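You operate a simulated robot arm through the tools that you are given. There is no shell and no other tool.

The job below is to be done with a simulated robot arm. You get a single attempt, and the scene is never put back.

JOB
Pipette 5 ml from tube 29 into each of the two empty tubes.
Fine: the tubes in the pipette stand; fit a tip first, drop it in the tip bin after; spill nothing.

The check looks at the end state, three seconds after you hand in, the way a careful person would. Anything else that was tipped, shoved, dropped, spilled or broken makes it a failure.

ROBOT AND FRAMES
A 7-joint arm with a fingered hand, fixed in place. Base frame: the origin is at the foot of the arm, x ahead of it, y to its left, z up; the work surface is at about z = 89.5. Lengths are in cm, angles in rad, forces in N, time in s.
With the tool pointing down near the work surface it reaches from about 32 to 74 cm from the base axis. Its first joint turns from -2.897 to 2.897 rad. Payload 4 kg.
The TCP is the grasp point between the finger pads, 2.6 cm short of the fingertips. In the tool frame z runs along the fingers and y along their closing line. The gripper opens to 13.2 cm. The gripper's body begins 7.3 cm behind the TCP. The gripper is a hand of 4 fingers: y runs from the thumb to the fingers, the wrist lies at [0, 0, -23.9] in the tool frame.
Orientation is that of the tool frame in the base frame, as a unit quaternion [x, y, z, w]. With the fingers straight down and closing along the base's y, the tool's x points along the base's -x, its y along +y and its z along -z.

CONTROLS
- The arm moves only by the tool servo_tool. Its argument "rows" is a list of rows, each an object of numbers (a shift or turn left out is 0): "ax", "ay", "az": the turn, a rotation vector about the tool's x, y, z in units of 8 degrees (1.0 is 8 degrees); "tx", "ty", "tz": the shift along the tool's x, y, z in units of 25 mm (1.0 is 25 mm). In form: [{"ax": .., "ay": .., "az": .., "tx": .., "ty": .., "tz": ..}, ...]. A call has 1 to 20 rows; each row shifts and turns the commanded pose from where the row before left it, along the tool's axes as they then stand. A call with a number of a shift or a turn outside -1 to 1 is refused whole. Each row takes 0.2 s and may step no farther than 5 cm and 0.15 rad from the row before; otherwise, the whole call is refused. Where a pose cannot be reached the arm comes as near as it can. A force on the tool above 50 N (or 10 N above the force at the start of the call, whichever is more), or a blocked arm, ends the call early, and 0.2 s more pass. In this call time passes only in rows, and 0.2 s behind the last. The reply holds the time, the measured pose of the TCP, the force on the tool along the base axes, the opening and the grip force, in the units named above and with some noise, with the torque about the TCP (base axes, N m) and any sound that the robot's microphone picked up.
- Cameras (640 x 400 px; columns grow to the right, rows downward): "scene" is fixed at [3.97, -49.65, 161.09]; the picture's right is [0.69, -0.73, 0.00], its down [-0.37, -0.35, -0.86] and it looks along [0.63, 0.59, -0.50] (base axes); focal length 356 px, centre (320, 200). "wrist" rides on the gripper at [6.8, 0.2, -9.7] in the tool frame; the picture's right is [-0.03, 1.00, 0.00], its down [-0.82, -0.02, -0.58] and it looks along [-0.58, -0.02, 0.82] (tool axes); focal length 270 px, centre (320, 200). There is no depth. A picture from a camera that has moved, and an enlarged one, comes with that camera's place and axes in the base frame and with its lens. The place of the scene camera against the robot may be out by one fixed shift of up to 1.2 cm in any direction.
- get_image(camera): a new picture of that camera. The clock stands still meanwhile.
- move_column(by): slides the trunk up (or, below 0, down) by that many cm; the arm rides with it, the base frame stays. It gives what a move gives, with no picture.
- move_fingers(finger1, finger2, finger3, thumb_bend): sets how far each is bent, from 0 (flat) to 1 (curled in); at 0.3 the hand is open as for a grip, at 0.7 the pads meet at the TCP. One left out holds its place. A second passes; each finger stops where it meets its share of the squeeze, and holds until it gets a number again. It is the only way to open and close the hand. It gives what a move gives, with no picture; readings hold the bend of each and the force on the fingers (four entries, about 0 where the hand has none), thumb and palm.
- zoom(camera, box): a new picture of the part [left, top, right, bottom] of that camera's present view, enlarged. The clock stands still meanwhile.
- job_done(): hands the job in; it is judged then, once.

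Places have to be worked out from the pictures, the camera data and where the tool is seen. Open the gripper and draw the arm clear of the work before you hand the job in, unless the task says otherwise.

The tools are called after "Emit:" by a JSON object that holds its "op" and its "data". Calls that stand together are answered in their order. servo_tool: Moves the arm, as the interface text tells. Its arguments: {"type":"object","properties":{"rows":{"type":"array","items":{"type":"object","properties":{"ax":{"type":"number"},"ay":{"type":"number"},"az":{"type":"number"},"tx":{"type":"number"},"ty":{"type":"number"},"tz":{"type":"number"}}}}},"required":["rows"]} The other tools are called the same way: move_column (by) slides the trunk up or down; move_fingers (finger1, finger2, finger3, thumb_bend) moves the fingers one by one; get_image (camera) takes a picture; zoom (camera, box) takes an enlarged picture of a part of a camera's view; job_done () hands the job in.

At the start:

```text
time: 0.0
eef_pos: [42.4, 5.5, 129.4]
tcp_rot: [0.0, 1.0, 0.0, 0.0]
contact_force: [-0.8, -0.2, -0.8]
moment: [-0.02, -0.02, 0.01]
gripper_width: 13.19
grip_force: 0.0
shape: jaw
bend: [0.3, 0.3, 0.3, 0.3]
finger forces: [0.1, 0.1, 0.0, 0.0, 0.1, 0.0]
trunk travel left (down, up): [-52.5, 6.5]
```

scene: 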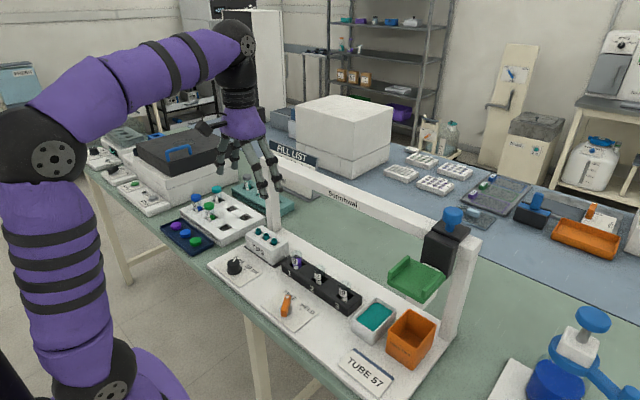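
wrist: 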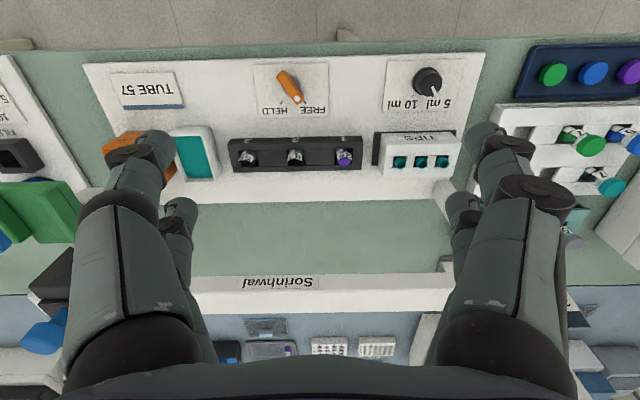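

I see a pipette stand with a gantry, dials and a tube rack. I'll zoom in on several areas to understand the machine before I move.

Emit:
{"op": "zoom", "data": {"camera": "scene", "box": [200, 220, 360, 320]}}

Emit:
{"op": "zoom", "data": {"camera": "scene", "box": [320, 190, 480, 290]}}

Emit:
{"op": "zoom", "data": {"camera": "scene", "box": [320, 280, 480, 380]}}

Emit:
{"op": "zoom", "data": {"camera": "scene", "box": [150, 160, 310, 260]}}

Emit:
{"op": "zoom", "data": {"camera": "scene", "box": [250, 130, 410, 230]}}

Emit:
{"op": "zoom", "data": {"camera": "wrist", "box": [220, 50, 480, 210]}}

Emit:
{"op": "zoom", "data": {"camera": "scene", "box": [480, 280, 640, 400]}}

Emit:
{"op": "zoom", "data": {"camera": "scene", "box": [70, 120, 230, 220]}}

```text
4.00 times, centred on (280, 270) of scene
camera zoom: at [3.97, -49.65, 161.09], right [0.69, -0.73, 0.0], down [-0.37, -0.35, -0.86], along [0.63, 0.59, -0.5], focal length 1422 px, centre (480, -80)
```

zoom: 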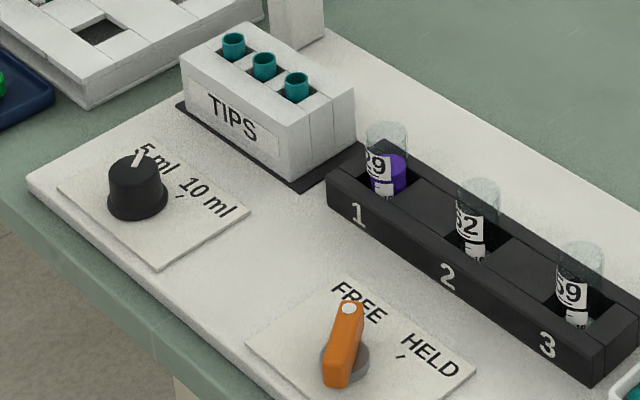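

```text
4.00 times, centred on (400, 240) of scene
camera zoom: at [3.97, -49.65, 161.09], right [0.69, -0.73, 0.0], down [-0.37, -0.35, -0.86], along [0.63, 0.59, -0.5], focal length 1422 px, centre (0, 40)
```

zoom: 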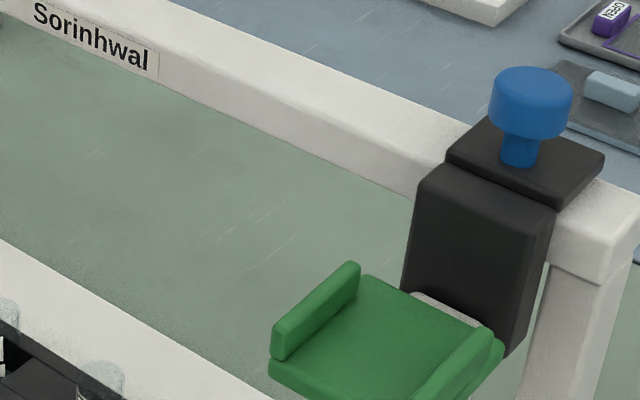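

```text
4.00 times, centred on (400, 330) of scene
camera zoom: at [3.97, -49.65, 161.09], right [0.69, -0.73, 0.0], down [-0.37, -0.35, -0.86], along [0.63, 0.59, -0.5], focal length 1422 px, centre (0, -320)
```

zoom: 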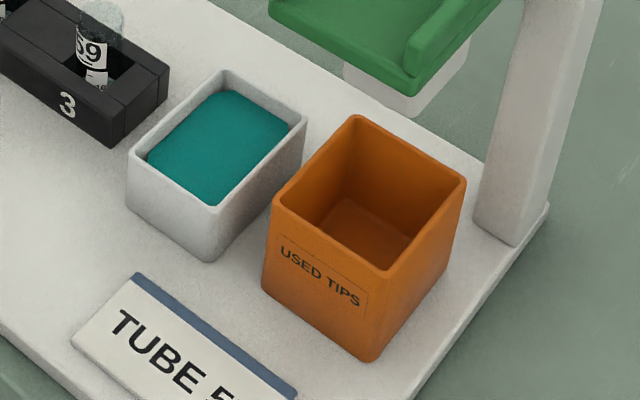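

```text
4.00 times, centred on (230, 210) of scene
camera zoom: at [3.97, -49.65, 161.09], right [0.69, -0.73, 0.0], down [-0.37, -0.35, -0.86], along [0.63, 0.59, -0.5], focal length 1422 px, centre (680, 160)
```

zoom: 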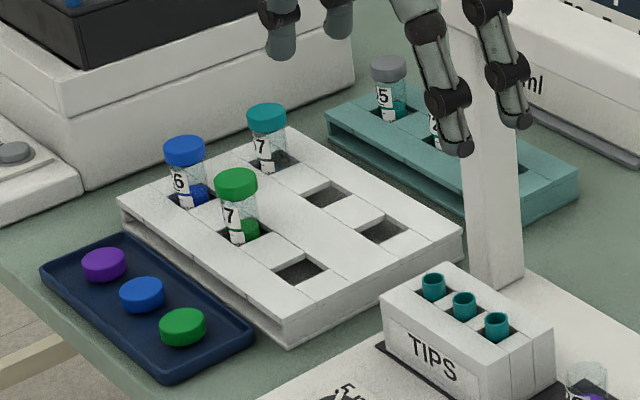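

```text
4.00 times, centred on (330, 180) of scene
camera zoom: at [3.97, -49.65, 161.09], right [0.69, -0.73, 0.0], down [-0.37, -0.35, -0.86], along [0.63, 0.59, -0.5], focal length 1422 px, centre (280, 280)
```

zoom: 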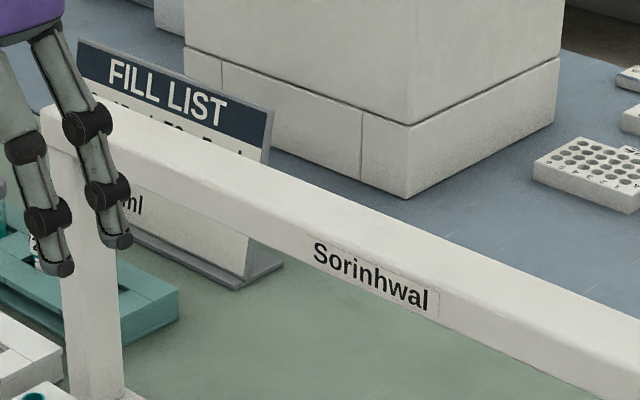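

```text
2.46 times, centred on (350, 130) of wrist
camera zoom: at [35.55, 5.6, 138.99], right [0.03, 1.0, 0.0], down [0.82, -0.02, 0.58], along [0.58, -0.02, -0.82], focal length 665 px, centre (246, 372)
```

zoom: 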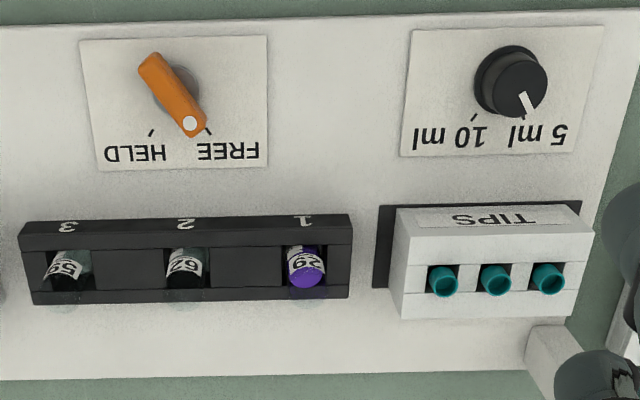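

```text
3.33 times, centred on (560, 340) of scene
camera zoom: at [3.97, -49.65, 161.09], right [0.69, -0.73, 0.0], down [-0.37, -0.35, -0.86], along [0.63, 0.59, -0.5], focal length 1185 px, centre (-480, -267)
```

zoom: 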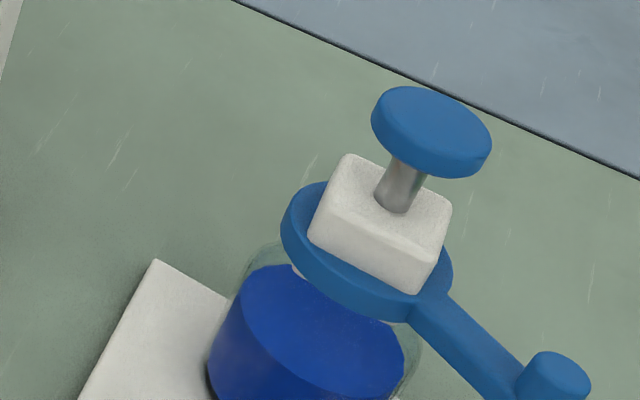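

```text
4.00 times, centred on (150, 170) of scene
camera zoom: at [3.97, -49.65, 161.09], right [0.69, -0.73, 0.0], down [-0.37, -0.35, -0.86], along [0.63, 0.59, -0.5], focal length 1422 px, centre (1000, 320)
```

zoom: 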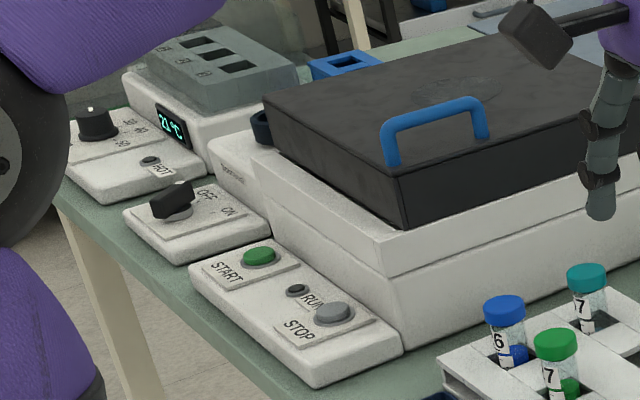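

The tubes read 29 (position 1, purple), 62 and 59 (both empty). The carriage with the blue plunger and green saddle is parked at the right end of the beam, so I'll move the hand to the right at a safe height for a closer wrist-camera look.

Emit:
{"op": "servo_tool", "data": {"rows": [{"ty": -1}, {"ty": -1}, {"ty": -1}, {"ty": -1}, {"ty": -1}, {"ty": -1}, {"ty": -1}, {"ty": -1}, {"ty": -1}, {"ty": -1}, {"ty": -1}, {"ty": -1}]}}

Emit:
{"op": "get_image", "data": {"camera": "wrist"}}

Emit:
{"op": "get_image", "data": {"camera": "scene"}}

```text
time: 2.6
eef_pos: [42.12, -24.57, 129.19]
tcp_rot: [0.0, 1.0, 0.0, 0.0]
contact_force: [-0.6, 0.1, -0.3]
moment: [0.0, 0.01, -0.03]
gripper_width: 13.21
grip_force: 0.0
shape: jaw
bend: [0.3, 0.3, 0.3, 0.3]
finger forces: [0.0, 0.1, 0.1, 0.0, 0.1, 0.0]
trunk travel left (down, up): [-52.5, 6.5]
```

```text
taken
camera wrist: at [35.34, -24.52, 138.92], right [0.03, 1.0, 0.0], down [0.82, -0.02, 0.58], along [0.58, -0.01, -0.82], focal length 270 px, centre (320, 200)
```

wrist: 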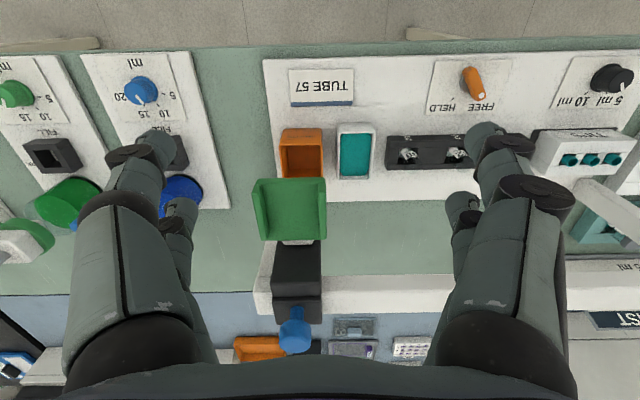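

```text
taken
```

scene: 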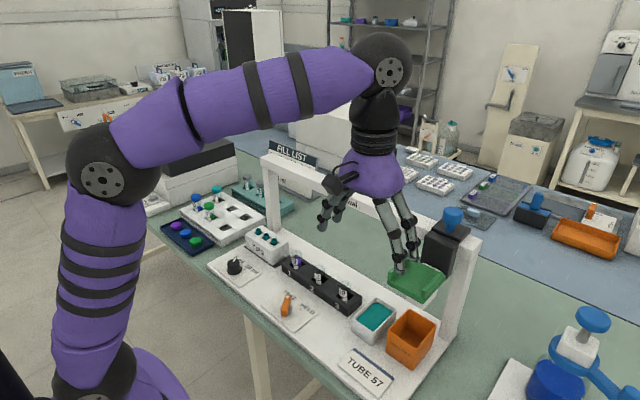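

The carriage is now in view. I'll zoom in on the carriage, the saddle and the bin.

Emit:
{"op": "zoom", "data": {"camera": "wrist", "box": [220, 120, 380, 220]}}

Emit:
{"op": "zoom", "data": {"camera": "wrist", "box": [220, 220, 420, 360]}}

Emit:
{"op": "zoom", "data": {"camera": "scene", "box": [370, 195, 490, 315]}}

Emit:
{"op": "zoom", "data": {"camera": "scene", "box": [240, 240, 400, 320]}}

```text
4.00 times, centred on (300, 170) of wrist
camera zoom: at [35.34, -24.52, 138.92], right [0.03, 1.0, 0.0], down [0.82, -0.02, 0.58], along [0.58, -0.01, -0.82], focal length 1081 px, centre (400, 320)
```

zoom: 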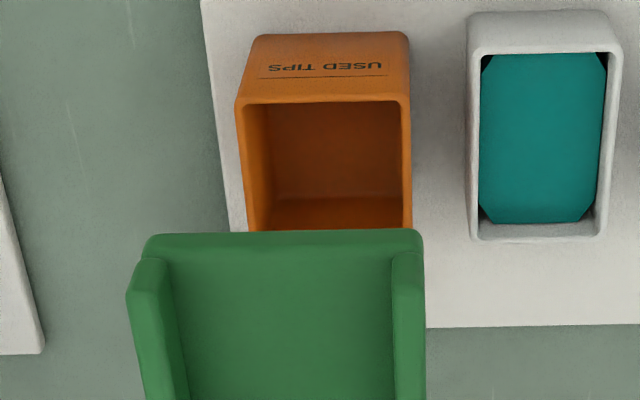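

```text
2.86 times, centred on (320, 290) of wrist
camera zoom: at [35.34, -24.52, 138.92], right [0.03, 1.0, 0.0], down [0.82, -0.02, 0.58], along [0.58, -0.01, -0.82], focal length 772 px, centre (320, -57)
```

zoom: 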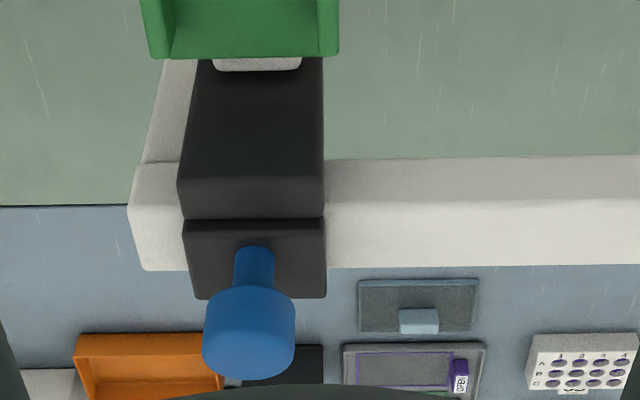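

```text
3.33 times, centred on (430, 255) of scene
camera zoom: at [3.97, -49.65, 161.09], right [0.69, -0.73, 0.0], down [-0.37, -0.35, -0.86], along [0.63, 0.59, -0.5], focal length 1185 px, centre (-47, 17)
```

zoom: 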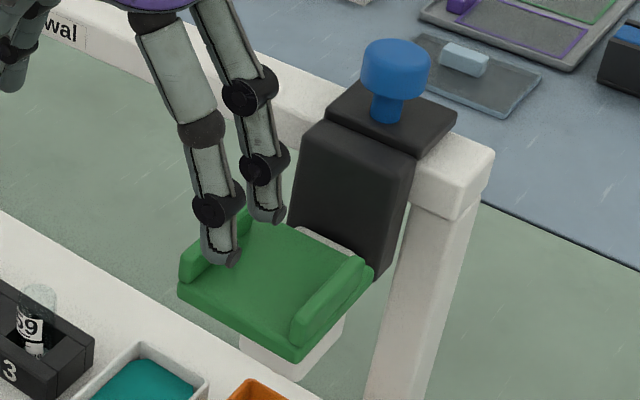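

```text
4.00 times, centred on (320, 280) of scene
camera zoom: at [3.97, -49.65, 161.09], right [0.69, -0.73, 0.0], down [-0.37, -0.35, -0.86], along [0.63, 0.59, -0.5], focal length 1422 px, centre (320, -120)
```

zoom: 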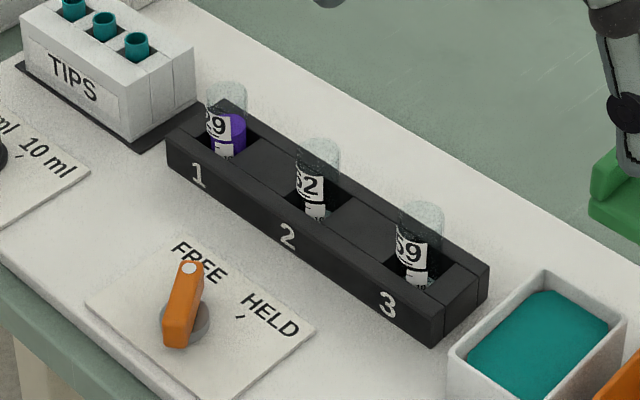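

The saddle spans roughly x 50–58.5, y −31.6 to −24.2, z ≈ 113–115. I'll pitch the hand forward 40° and lower the trunk to see the pipette nozzle from the front.

Emit:
{"op": "servo_tool", "data": {"rows": [{"ay": -1}, {"ay": -1}, {"ay": -1}, {"ay": -1}, {"ay": -1}]}}

Emit:
{"op": "get_image", "data": {"camera": "wrist"}}

```text
time: 3.8
eef_pos: [42.32, -24.64, 129.25]
tcp_rot: [0.001, 0.939, -0.001, 0.343]
contact_force: [0.1, -0.5, -0.6]
moment: [0.02, 0.01, 0.04]
gripper_width: 13.19
grip_force: 0.0
shape: jaw
bend: [0.3, 0.3, 0.3, 0.3]
finger forces: [0.1, 0.0, 0.0, 0.1, 0.1, 0.1]
trunk travel left (down, up): [-52.5, 6.5]
```

```text
taken
camera wrist: at [30.8, -24.43, 132.34], right [0.02, 1.0, 0.02], down [0.25, -0.02, 0.97], along [0.97, -0.02, -0.25], focal length 270 px, centre (320, 200)
```

wrist: 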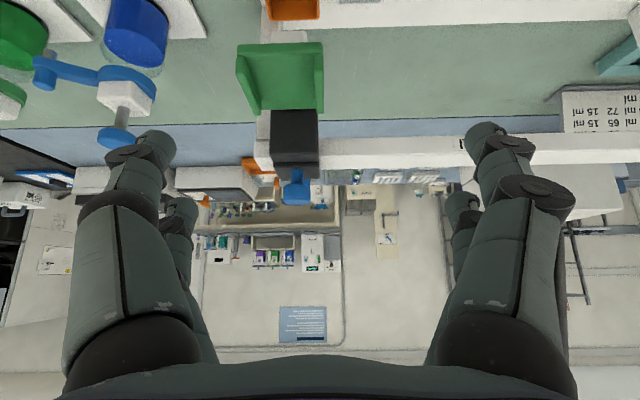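

Now I can lower the trunk 15 cm for a near-horizontal view of the pipette. The hand stays at x≈42, in front of the saddle.

Emit:
{"op": "zoom", "data": {"camera": "wrist", "box": [540, 70, 640, 150]}}

Emit:
{"op": "move_column", "data": {"by": -15}}

Emit:
{"op": "get_image", "data": {"camera": "wrist"}}

Emit:
{"op": "zoom", "data": {"camera": "wrist", "box": [200, 0, 400, 130]}}

```text
5.00 times, centred on (590, 110) of wrist
camera zoom: at [30.8, -24.43, 132.34], right [0.02, 1.0, 0.02], down [0.25, -0.02, 0.97], along [0.97, -0.02, -0.25], focal length 1351 px, centre (-1030, 650)
```

zoom: 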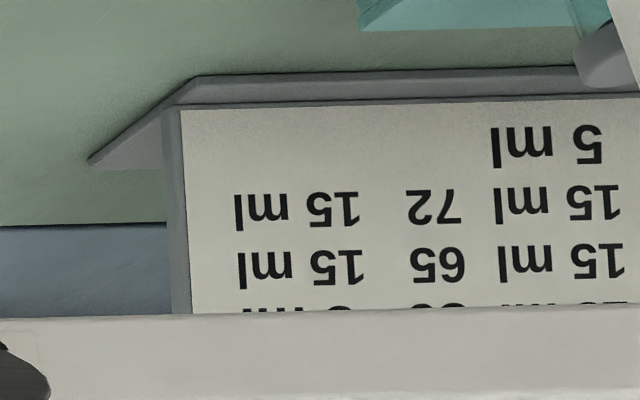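

```text
time: 5.5
eef_pos: [42.23, -24.71, 114.23]
tcp_rot: [0.001, 0.94, 0.0, 0.342]
contact_force: [0.0, -0.1, -0.5]
moment: [-0.02, 0.0, 0.01]
gripper_width: 13.18
grip_force: 0.1
shape: jaw
bend: [0.3, 0.3, 0.3, 0.3]
finger forces: [0.1, 0.1, 0.0, 0.1, 0.0, 0.0]
trunk travel left (down, up): [-37.5, 21.5]
```

```text
taken
camera wrist: at [30.82, -24.43, 117.35], right [0.02, 1.0, 0.02], down [0.25, -0.02, 0.97], along [0.97, -0.02, -0.25], focal length 270 px, centre (320, 200)
```

wrist: 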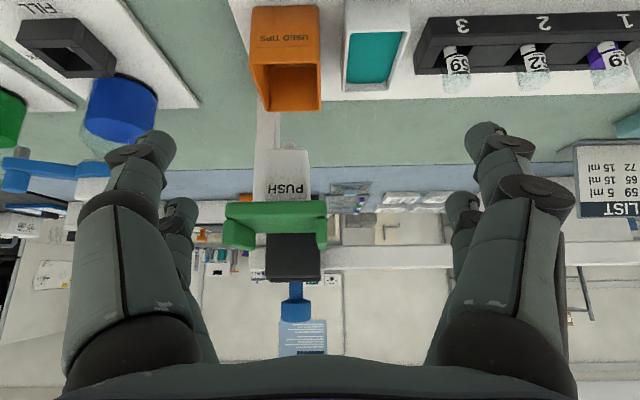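

```text
3.08 times, centred on (300, 65) of wrist
camera zoom: at [30.82, -24.43, 117.35], right [0.02, 1.0, 0.02], down [0.25, -0.02, 0.97], along [0.97, -0.02, -0.25], focal length 832 px, centre (382, 615)
```

zoom: 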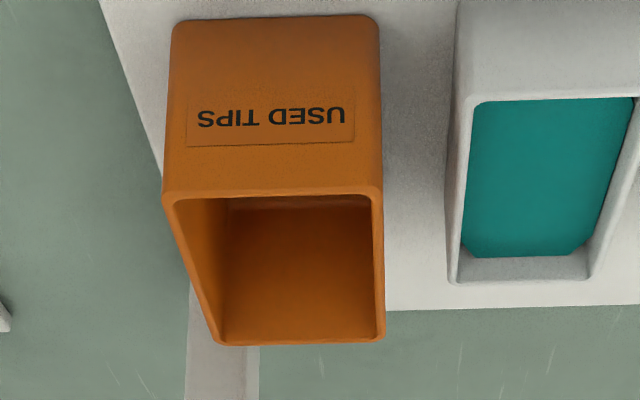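

A white block marked "PUSH" sits under the green saddle. I'll zoom in on it.

Emit:
{"op": "zoom", "data": {"camera": "wrist", "box": [210, 130, 340, 260]}}

Emit:
{"op": "zoom", "data": {"camera": "wrist", "box": [410, 0, 640, 130]}}

Emit:
{"op": "zoom", "data": {"camera": "wrist", "box": [560, 130, 640, 230]}}

Emit:
{"op": "get_image", "data": {"camera": "scene"}}

```text
3.08 times, centred on (275, 195) of wrist
camera zoom: at [30.82, -24.43, 117.35], right [0.02, 1.0, 0.02], down [0.25, -0.02, 0.97], along [0.97, -0.02, -0.25], focal length 832 px, centre (458, 215)
```

zoom: 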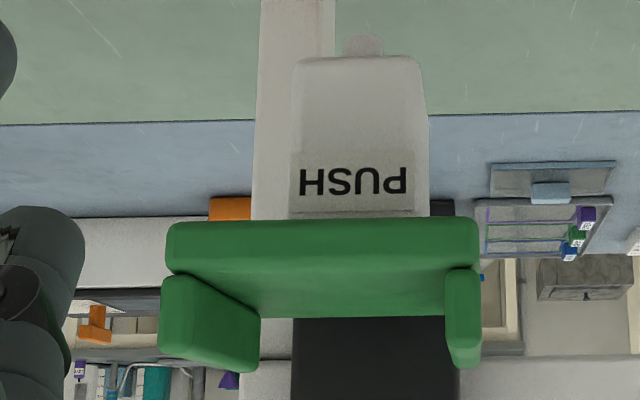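

```text
2.78 times, centred on (525, 65) of wrist
camera zoom: at [30.82, -24.43, 117.35], right [0.02, 1.0, 0.02], down [0.25, -0.02, 0.97], along [0.97, -0.02, -0.25], focal length 752 px, centre (-250, 576)
```

zoom: 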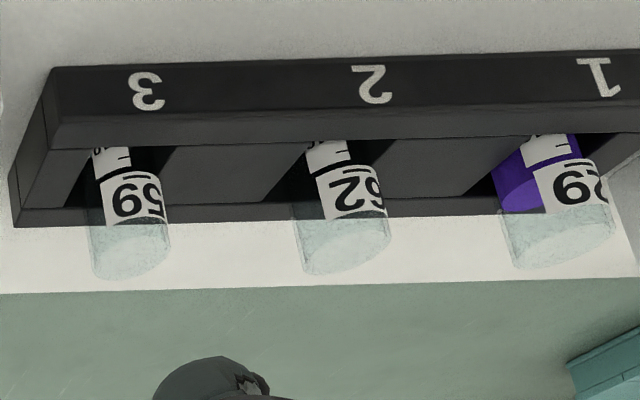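

```text
4.00 times, centred on (600, 180) of wrist
camera zoom: at [30.82, -24.43, 117.35], right [0.02, 1.0, 0.02], down [0.25, -0.02, 0.97], along [0.97, -0.02, -0.25], focal length 1081 px, centre (-800, 280)
```

zoom: 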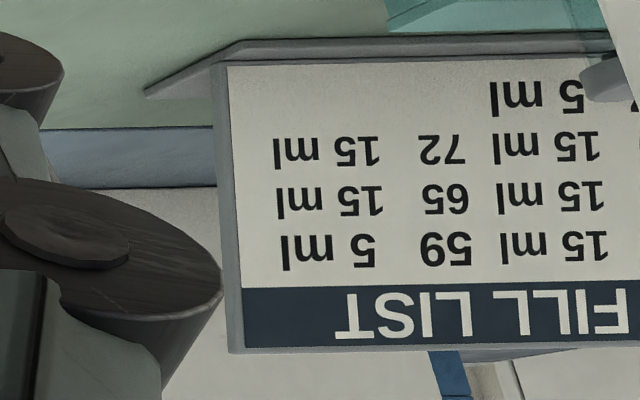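

```text
taken
```

scene: 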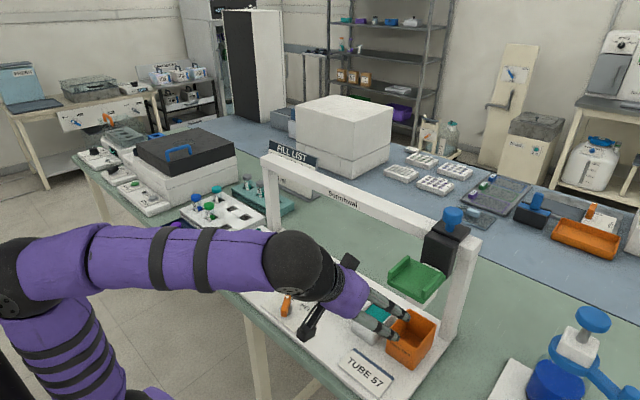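

The saddle looks like the hand rest that moves the pipette, with lips for sliding it sideways. I'll close the fingers into a pushing fist, bring the pitch to 24° and raise the trunk before approaching it.

Emit:
{"op": "move_fingers", "data": {"finger1": 0.66, "finger2": 0.66, "finger3": 0.66, "thumb_bend": 0.66}}

Emit:
{"op": "servo_tool", "data": {"rows": [{"ay": 1}, {"ay": 1}]}}

Emit:
{"op": "move_column", "data": {"by": 10}}

Emit:
{"op": "get_image", "data": {"camera": "wrist"}}

Emit:
{"op": "get_image", "data": {"camera": "scene"}}

```text
time: 6.5
eef_pos: [42.2, -24.62, 114.38]
tcp_rot: [0.001, 0.94, 0.0, 0.341]
contact_force: [0.3, 0.0, 0.5]
moment: [-0.01, 0.0, 0.02]
gripper_width: 1.39
grip_force: 0.0
shape: fingers
bend: [0.66, 0.66, 0.66, 0.66]
finger forces: [0.0, 0.0, 0.1, 0.1, 0.0, 0.1]
trunk travel left (down, up): [-37.5, 21.5]
```

```text
time: 7.2
eef_pos: [42.38, -24.62, 114.18]
tcp_rot: [0.002, 0.978, 0.0, 0.207]
contact_force: [0.4, 0.1, -0.6]
moment: [0.0, -0.02, -0.02]
gripper_width: 1.36
grip_force: 0.0
shape: fingers
bend: [0.66, 0.66, 0.66, 0.66]
finger forces: [0.0, 0.0, 0.1, 0.1, 0.0, 0.1]
trunk travel left (down, up): [-37.5, 21.5]
```

```text
time: 8.5
eef_pos: [42.16, -24.38, 124.33]
tcp_rot: [0.0, 0.978, 0.0, 0.208]
contact_force: [0.0, 0.3, -0.1]
moment: [-0.01, -0.01, 0.0]
gripper_width: 1.35
grip_force: 0.1
shape: fingers
bend: [0.66, 0.66, 0.66, 0.66]
finger forces: [0.1, 0.0, 0.0, 0.0, 0.1, 0.0]
trunk travel left (down, up): [-47.5, 11.5]
```

```text
taken
camera wrist: at [32.1, -24.43, 130.34], right [0.02, 1.0, 0.01], down [0.51, -0.02, 0.86], along [0.86, -0.02, -0.51], focal length 270 px, centre (320, 200)
```

wrist: 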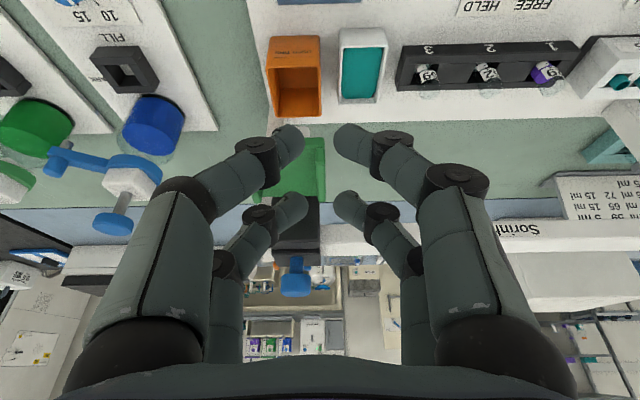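

```text
taken
```

scene: 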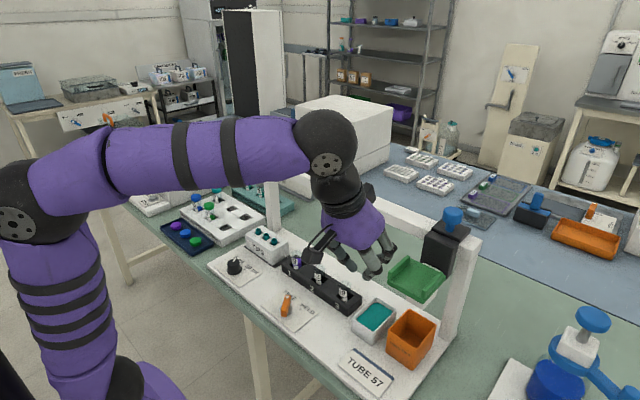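

The fist is narrow, with a gap of about 1.4 cm. I'll go back to tool-down and position it above the saddle centre (x≈53.5, y≈−28) with the fingertips at z≈121.7.

Emit:
{"op": "servo_tool", "data": {"rows": [{"ay": 1}, {"ay": 1}, {"ay": 1}, {"tx": -0.9, "ty": -0.28}, {"tx": -0.9, "ty": -0.28}, {"tx": -0.9, "ty": -0.28}, {"tx": -0.9, "ty": -0.28}, {"tx": -0.9, "ty": -0.28}]}}

Emit:
{"op": "get_image", "data": {"camera": "wrist"}}

Emit:
{"op": "zoom", "data": {"camera": "scene", "box": [340, 150, 500, 320]}}

```text
time: 10.3
eef_pos: [51.28, -27.52, 124.32]
tcp_rot: [0.0, 1.0, 0.0, 0.0]
contact_force: [1.1, -0.5, 0.1]
moment: [0.01, -0.03, -0.01]
gripper_width: 1.38
grip_force: 0.1
shape: fingers
bend: [0.66, 0.66, 0.66, 0.66]
finger forces: [0.0, 0.0, 0.1, 0.1, 0.0, 0.0]
out of reach, approached as far as the arm can: row 8
trunk travel left (down, up): [-47.5, 11.5]
```

```text
taken
camera wrist: at [44.5, -27.29, 133.94], right [0.03, 1.0, 0.0], down [0.82, -0.02, 0.58], along [0.58, -0.01, -0.82], focal length 270 px, centre (320, 200)
```

wrist: 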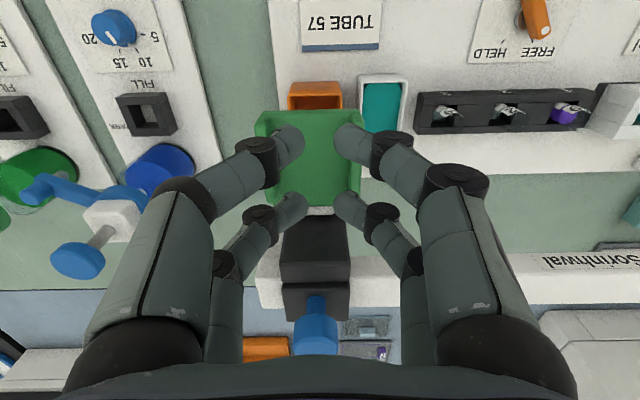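

```text
2.35 times, centred on (420, 235) of scene
camera zoom: at [3.97, -49.65, 161.09], right [0.69, -0.73, 0.0], down [-0.37, -0.35, -0.86], along [0.63, 0.59, -0.5], focal length 836 px, centre (85, 118)
```

zoom: 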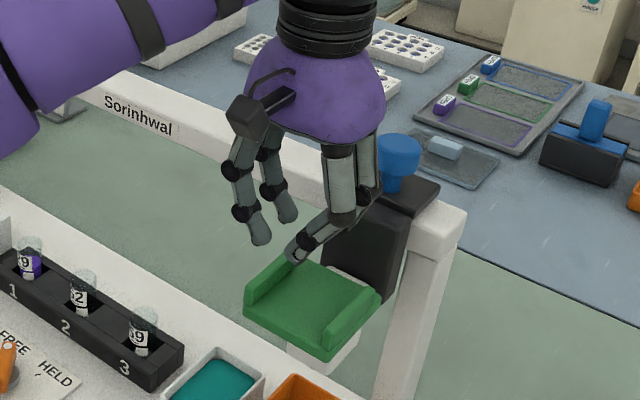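

The arm hit its reach limit with the trunk this low. I'll raise the trunk fully for more reach, then bring the hand down and forward with the arm.

Emit:
{"op": "move_column", "data": {"by": 11.5}}

Emit:
{"op": "servo_tool", "data": {"rows": [{"tx": -0.5, "ty": -0.2, "tz": 1}, {"tx": -0.5, "tz": 1}, {"tz": 1}, {"tz": 1}]}}

Emit:
{"op": "get_image", "data": {"camera": "wrist"}}

Emit:
{"op": "zoom", "data": {"camera": "scene", "box": [340, 150, 500, 320]}}

```text
time: 11.7
eef_pos: [51.3, -27.42, 135.86]
tcp_rot: [0.001, 1.0, 0.0, 0.0]
contact_force: [0.0, -0.5, -0.7]
moment: [-0.04, -0.03, 0.01]
gripper_width: 1.37
grip_force: 0.1
shape: fingers
bend: [0.66, 0.66, 0.66, 0.66]
finger forces: [0.0, 0.1, 0.0, 0.1, 0.1, 0.1]
trunk travel left (down, up): [-59.0, 0.0]
```

```text
time: 12.7
eef_pos: [53.74, -27.98, 125.56]
tcp_rot: [0.001, 1.0, 0.001, -0.001]
contact_force: [-0.4, 0.2, 0.1]
moment: [0.0, -0.02, 0.0]
gripper_width: 1.39
grip_force: 0.0
shape: fingers
bend: [0.66, 0.66, 0.66, 0.66]
finger forces: [0.0, 0.1, 0.0, 0.0, 0.0, 0.0]
trunk travel left (down, up): [-59.0, 0.0]
```

```text
taken
camera wrist: at [46.97, -27.83, 135.33], right [0.03, 1.0, 0.0], down [0.82, -0.02, 0.58], along [0.58, -0.02, -0.82], focal length 270 px, centre (320, 200)
```

wrist: 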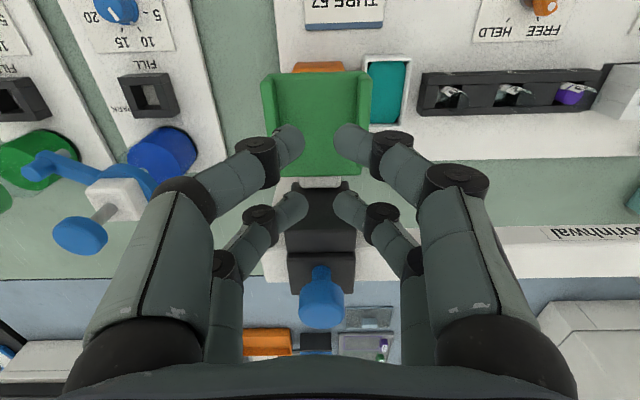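

```text
2.35 times, centred on (420, 235) of scene
camera zoom: at [3.97, -49.65, 161.09], right [0.69, -0.73, 0.0], down [-0.37, -0.35, -0.86], along [0.63, 0.59, -0.5], focal length 836 px, centre (85, 118)
```

zoom: 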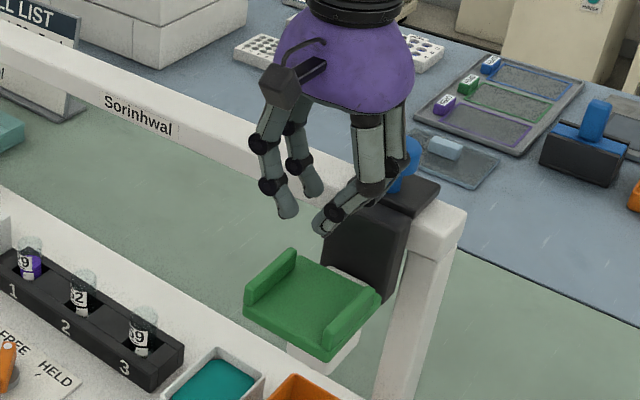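

The fingertips are about 8 cm above the plate and well inside its lips. I'll come down to just above it, then descend in small steps until I feel contact.

Emit:
{"op": "servo_tool", "data": {"rows": [{"tz": 1}, {"tz": 1}, {"tz": 0.7}, {"tz": 0.1}, {"tz": 0.1}, {"tz": 0.1}]}}

Emit:
{"op": "zoom", "data": {"camera": "scene", "box": [340, 150, 500, 320]}}

Emit:
{"op": "get_image", "data": {"camera": "wrist"}}

```text
time: 14.1
eef_pos: [53.75, -27.89, 118.1]
tcp_rot: [0.0, 1.0, 0.0, 0.0]
contact_force: [0.5, 0.2, -0.3]
moment: [0.03, 0.02, -0.01]
gripper_width: 1.38
grip_force: 0.0
shape: fingers
bend: [0.66, 0.66, 0.66, 0.66]
finger forces: [0.1, 0.0, 0.0, 0.0, 0.0, 0.0]
trunk travel left (down, up): [-59.0, 0.0]
```

```text
2.35 times, centred on (420, 235) of scene
camera zoom: at [3.97, -49.65, 161.09], right [0.69, -0.73, 0.0], down [-0.37, -0.35, -0.86], along [0.63, 0.59, -0.5], focal length 836 px, centre (85, 118)
```

zoom: 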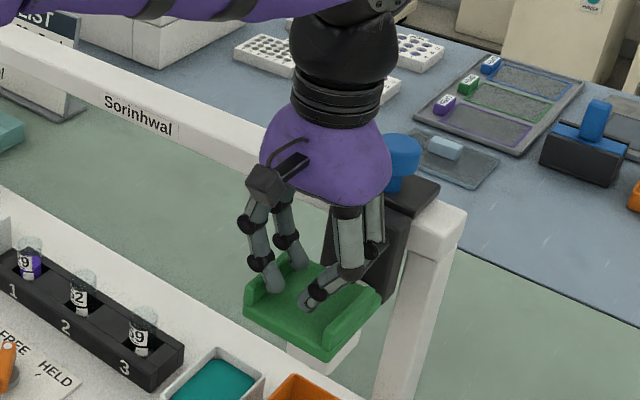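

```text
taken
camera wrist: at [46.94, -27.71, 127.97], right [0.03, 1.0, 0.0], down [0.82, -0.02, 0.58], along [0.58, -0.01, -0.82], focal length 270 px, centre (320, 200)
```

wrist: 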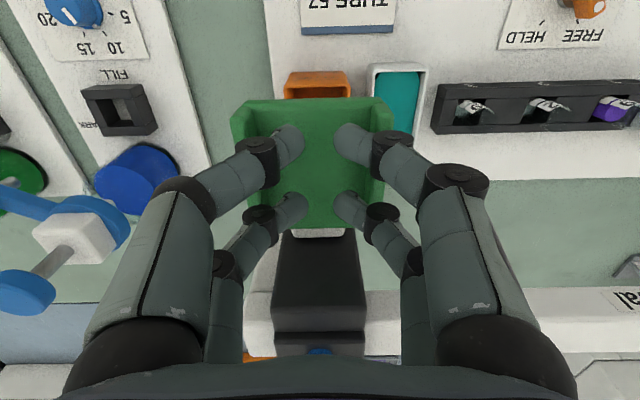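

The fingers are inside the lips with no contact yet. I'll keep descending slowly.

Emit:
{"op": "servo_tool", "data": {"rows": [{"tz": 0.1}, {"tz": 0.1}, {"tz": 0.1}, {"tz": 0.1}, {"tz": 0.1}, {"tz": 0.1}]}}

Emit:
{"op": "zoom", "data": {"camera": "scene", "box": [340, 150, 500, 320]}}

```text
time: 15.5
eef_pos: [53.81, -28.01, 116.73]
tcp_rot: [0.001, 1.0, 0.0, 0.0]
contact_force: [-0.4, -1.0, 1.6]
moment: [0.04, -0.01, -0.02]
gripper_width: 1.29
grip_force: 1.4
shape: fingers
bend: [0.66, 0.66, 0.66, 0.66]
finger forces: [1.1, 1.1, 0.0, 0.1, 0.0, 0.0]
trunk travel left (down, up): [-59.0, 0.0]
```

```text
2.35 times, centred on (420, 235) of scene
camera zoom: at [3.97, -49.65, 161.09], right [0.69, -0.73, 0.0], down [-0.37, -0.35, -0.86], along [0.63, 0.59, -0.5], focal length 836 px, centre (85, 118)
```

zoom: 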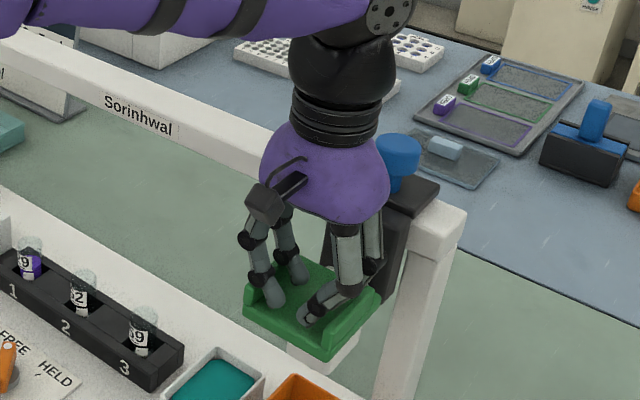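

There's first contact at TCP z≈116.7 (1.6 N). I'll push down gently to see how the saddle responds.

Emit:
{"op": "servo_tool", "data": {"rows": [{"tz": 0.1}, {"tz": 0.1}, {"tz": 0.1}, {"tz": 0.1}]}}

Emit:
{"op": "zoom", "data": {"camera": "scene", "box": [340, 150, 500, 320]}}

Emit:
{"op": "get_image", "data": {"camera": "wrist"}}

```text
time: 16.5
eef_pos: [53.68, -28.03, 115.77]
tcp_rot: [0.001, 1.0, 0.0, 0.0]
contact_force: [1.0, -1.8, 2.8]
moment: [0.08, 0.0, -0.03]
gripper_width: 1.2
grip_force: 2.0
shape: fingers
bend: [0.67, 0.67, 0.66, 0.66]
finger forces: [1.8, 1.8, 0.0, 0.0, 0.0, 0.1]
trunk travel left (down, up): [-59.0, 0.0]
```

```text
2.35 times, centred on (420, 235) of scene
camera zoom: at [3.97, -49.65, 161.09], right [0.69, -0.73, 0.0], down [-0.37, -0.35, -0.86], along [0.63, 0.59, -0.5], focal length 836 px, centre (85, 118)
```

zoom: 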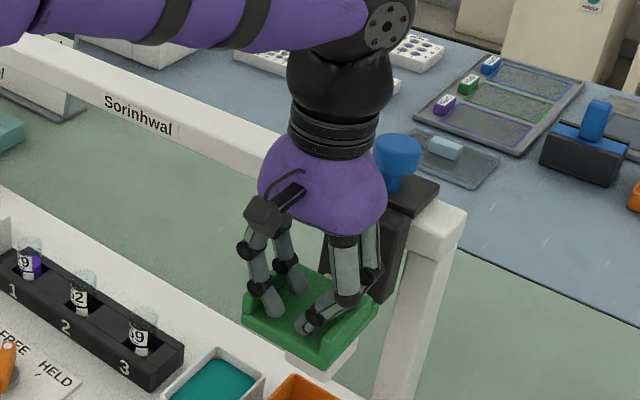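

```text
taken
camera wrist: at [46.97, -27.83, 125.47], right [0.03, 1.0, 0.0], down [0.82, -0.02, 0.58], along [0.58, -0.02, -0.82], focal length 270 px, centre (320, 200)
```

wrist: 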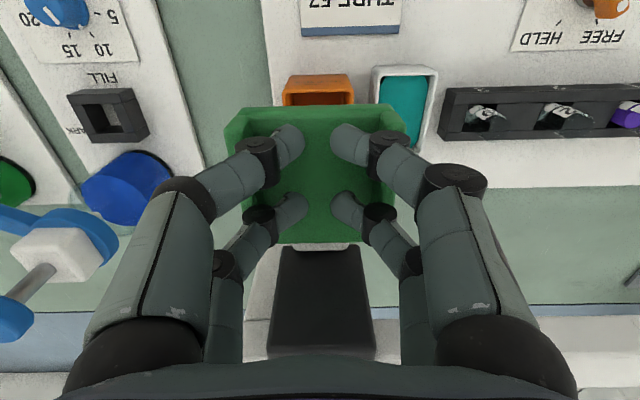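

The saddle did sink about 1 cm under roughly 3 N. I'll lift off to see whether it springs back, close the fist tighter and shift 0.3 cm toward −y so the fingertips sit centred.

Emit:
{"op": "servo_tool", "data": {"rows": [{"tz": -0.8}, {"tz": -0.4, "ty": -0.12}]}}

Emit:
{"op": "move_fingers", "data": {"finger1": 0.7, "finger2": 0.7, "finger3": 0.7, "thumb_bend": 0.7}}

Emit:
{"op": "zoom", "data": {"camera": "scene", "box": [340, 150, 500, 320]}}

Emit:
{"op": "get_image", "data": {"camera": "wrist"}}

```text
time: 17.1
eef_pos: [53.86, -28.16, 118.64]
tcp_rot: [-0.001, 1.0, 0.0, 0.0]
contact_force: [0.5, 0.0, -0.5]
moment: [0.0, 0.0, 0.01]
gripper_width: 1.33
grip_force: 0.0
shape: fingers
bend: [0.66, 0.66, 0.66, 0.66]
finger forces: [0.0, 0.0, 0.1, 0.0, 0.1, 0.0]
trunk travel left (down, up): [-59.0, 0.0]
```

```text
time: 18.1
eef_pos: [53.84, -28.16, 118.73]
tcp_rot: [0.001, 1.0, 0.0, -0.001]
contact_force: [-1.1, 0.6, 0.0]
moment: [-0.02, -0.03, -0.02]
gripper_width: 0.16
grip_force: 0.1
shape: fingers
bend: [0.7, 0.7, 0.7, 0.7]
finger forces: [0.0, 0.0, 0.0, 0.0, 0.0, 0.0]
trunk travel left (down, up): [-59.0, 0.0]
```

```text
2.35 times, centred on (420, 235) of scene
camera zoom: at [3.97, -49.65, 161.09], right [0.69, -0.73, 0.0], down [-0.37, -0.35, -0.86], along [0.63, 0.59, -0.5], focal length 836 px, centre (85, 118)
```

zoom: 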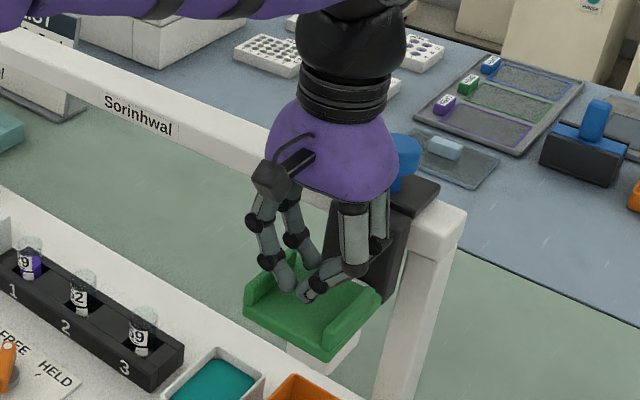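

```text
taken
camera wrist: at [47.02, -28.08, 128.44], right [0.03, 1.0, 0.0], down [0.82, -0.02, 0.58], along [0.58, -0.02, -0.82], focal length 270 px, centre (320, 200)
```

wrist: 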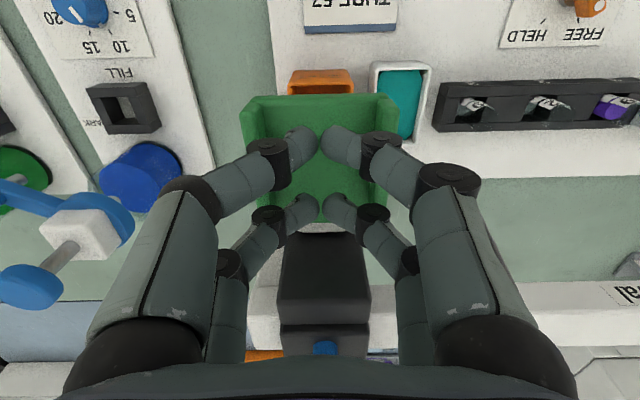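

The saddle springs back up when FREE, so HELD should hold it down. Next I'll find the plate height with the closed fist.

Emit:
{"op": "servo_tool", "data": {"rows": [{"tz": 0.4}, {"tz": 0.1}, {"tz": 0.1}, {"tz": 0.1}, {"tz": 0.1}, {"tz": 0.1}]}}

Emit:
{"op": "zoom", "data": {"camera": "scene", "box": [360, 190, 480, 310]}}

```text
time: 19.5
eef_pos: [53.82, -28.27, 116.49]
tcp_rot: [0.002, 1.0, 0.0, 0.001]
contact_force: [0.5, 0.9, -0.6]
moment: [0.03, 0.01, -0.02]
gripper_width: 0.14
grip_force: 0.1
shape: fingers
bend: [0.7, 0.7, 0.7, 0.7]
finger forces: [0.1, 0.0, 0.0, 0.0, 0.0, 0.0]
trunk travel left (down, up): [-59.0, 0.0]
```

```text
3.33 times, centred on (420, 250) of scene
camera zoom: at [3.97, -49.65, 161.09], right [0.69, -0.73, 0.0], down [-0.37, -0.35, -0.86], along [0.63, 0.59, -0.5], focal length 1185 px, centre (-13, 33)
```

zoom: 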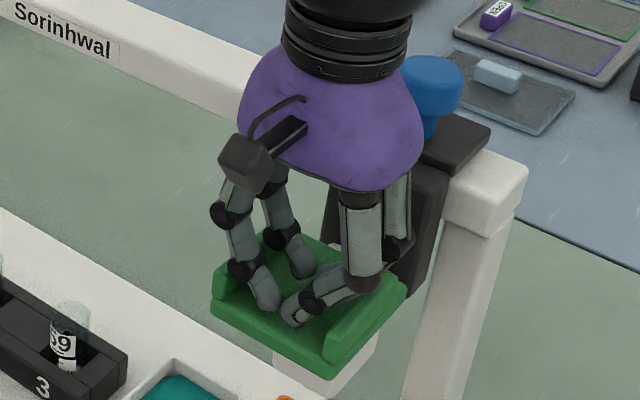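

No contact yet, so the fingers sit between the lips just above the plate. I'll ease down a little, then move toward +y in small steps to find the lip and test whether the carriage slides.

Emit:
{"op": "servo_tool", "data": {"rows": [{"tz": 0.12}, {"ty": 0.2}, {"ty": 0.2}, {"ty": 0.2}, {"ty": 0.2}, {"ty": 0.2}]}}

Emit:
{"op": "zoom", "data": {"camera": "scene", "box": [360, 190, 480, 310]}}

```text
time: 20.9
eef_pos: [53.83, -25.69, 116.26]
tcp_rot: [0.0, 1.0, 0.001, 0.0]
contact_force: [0.3, -0.2, 1.9]
moment: [0.02, -0.01, 0.0]
gripper_width: 0.06
grip_force: 0.7
shape: fingers
bend: [0.7, 0.7, 0.7, 0.7]
finger forces: [0.4, 0.6, 0.8, 0.1, 0.0, 0.0]
trunk travel left (down, up): [-59.0, 0.0]
```

```text
3.33 times, centred on (420, 250) of scene
camera zoom: at [3.97, -49.65, 161.09], right [0.69, -0.73, 0.0], down [-0.37, -0.35, -0.86], along [0.63, 0.59, -0.5], focal length 1185 px, centre (-13, 33)
```

zoom: 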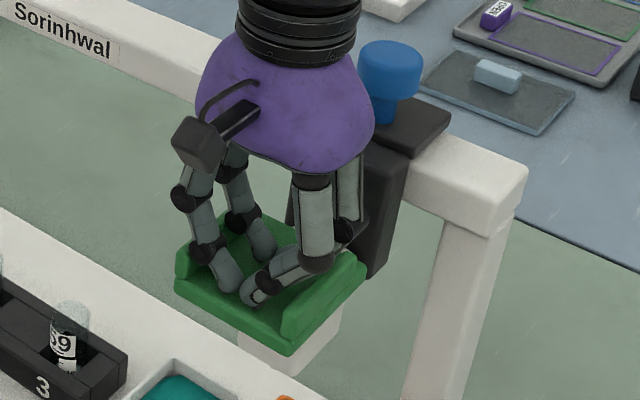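

The carriage slides freely with the hand and drags its plate along. I'll slide on toward the tip rack at a moderate speed and check midway.

Emit:
{"op": "servo_tool", "data": {"rows": [{"ty": 0.4}, {"ty": 0.6}, {"ty": 0.8}, {"ty": 0.8}, {"ty": 0.8}, {"ty": 0.8}, {"ty": 0.8}, {"ty": 0.8}, {"ty": 0.8}, {"ty": 0.8}, {"ty": 0.8}, {"ty": 0.6}, {"ty": 0.4}, {"ty": 0.2}]}}

Emit:
{"op": "get_image", "data": {"camera": "scene"}}

Emit:
{"op": "get_image", "data": {"camera": "wrist"}}

```text
time: 23.9
eef_pos: [53.8, -2.22, 116.06]
tcp_rot: [0.001, 1.0, 0.0, 0.001]
contact_force: [-1.2, 0.4, 1.8]
moment: [0.04, -0.01, 0.04]
gripper_width: 0.03
grip_force: 1.9
shape: fingers
bend: [0.7, 0.7, 0.7, 0.7]
finger forces: [0.9, 1.1, 1.3, 0.1, 0.1, 0.0]
trunk travel left (down, up): [-59.0, 0.0]
```

```text
taken
```

scene: 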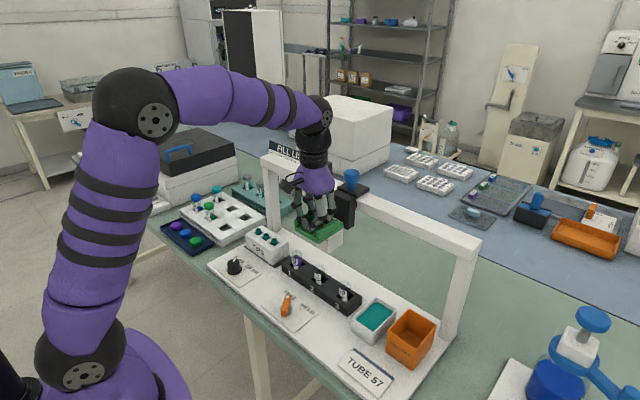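

```text
taken
camera wrist: at [47.02, -2.06, 125.89], right [0.03, 1.0, 0.0], down [0.82, -0.02, 0.58], along [0.58, -0.02, -0.82], focal length 270 px, centre (320, 200)
```

wrist: 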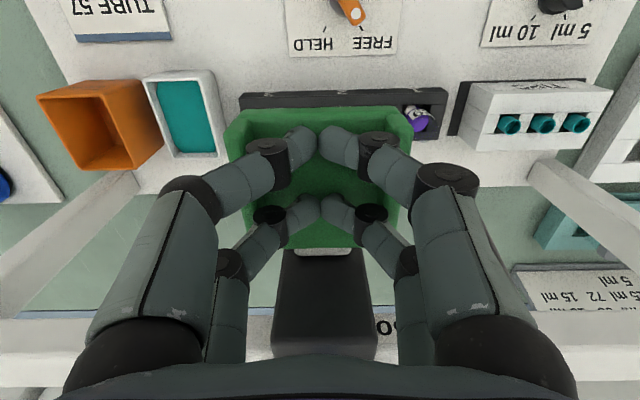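

The saddle is tracking the hand, with its centre at y≈−2.3. I estimate the nearest tip at y≈19, so I'll slide there before checking the alignment from the front.

Emit:
{"op": "servo_tool", "data": {"rows": [{"ty": 0.4}, {"ty": 0.7}, {"ty": 0.8}, {"ty": 0.8}, {"ty": 0.8}, {"ty": 0.8}, {"ty": 0.8}, {"ty": 0.8}, {"ty": 0.8}, {"ty": 0.7}, {"ty": 0.5}, {"ty": 0.3}, {"ty": 0.2}]}}

Emit:
{"op": "servo_tool", "data": {"rows": [{"tz": -0.5}, {"tz": -1}, {"tz": -1}, {"tz": -1}, {"tx": 1}, {"tx": 1}, {"tx": 1}, {"tx": 1}, {"tx": 1}, {"tx": 1}]}}

Emit:
{"op": "get_image", "data": {"camera": "wrist"}}

Emit:
{"op": "get_image", "data": {"camera": "scene"}}

```text
time: 26.7
eef_pos: [53.75, 18.9, 116.17]
tcp_rot: [0.0, 1.0, 0.0, 0.0]
contact_force: [0.4, 2.2, 3.7]
moment: [-0.06, -0.08, 0.07]
gripper_width: 0.09
grip_force: 1.8
shape: fingers
bend: [0.7, 0.69, 0.71, 0.7]
finger forces: [0.1, 0.1, 3.0, 0.1, 0.0, 0.0]
trunk travel left (down, up): [-59.0, 0.0]
```

```text
time: 28.9
eef_pos: [38.71, 18.85, 124.95]
tcp_rot: [0.0, 1.0, 0.0, 0.0]
contact_force: [0.2, 0.1, 0.7]
moment: [0.0, 0.0, 0.03]
gripper_width: 0.08
grip_force: 0.1
shape: fingers
bend: [0.7, 0.7, 0.7, 0.7]
finger forces: [0.0, 0.0, 0.1, 0.1, 0.0, 0.1]
trunk travel left (down, up): [-59.0, 0.0]
```

```text
taken
camera wrist: at [31.87, 18.96, 134.67], right [0.03, 1.0, 0.0], down [0.82, -0.02, 0.58], along [0.58, -0.02, -0.82], focal length 270 px, centre (320, 200)
```

wrist: 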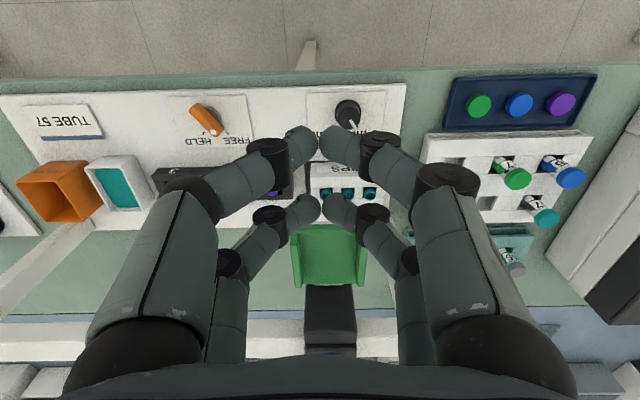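

```text
taken
```

scene: 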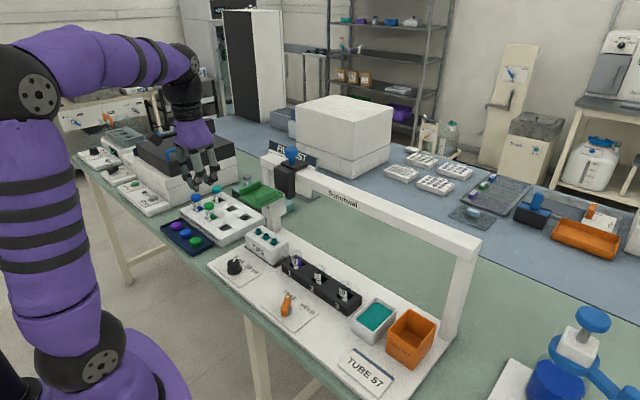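

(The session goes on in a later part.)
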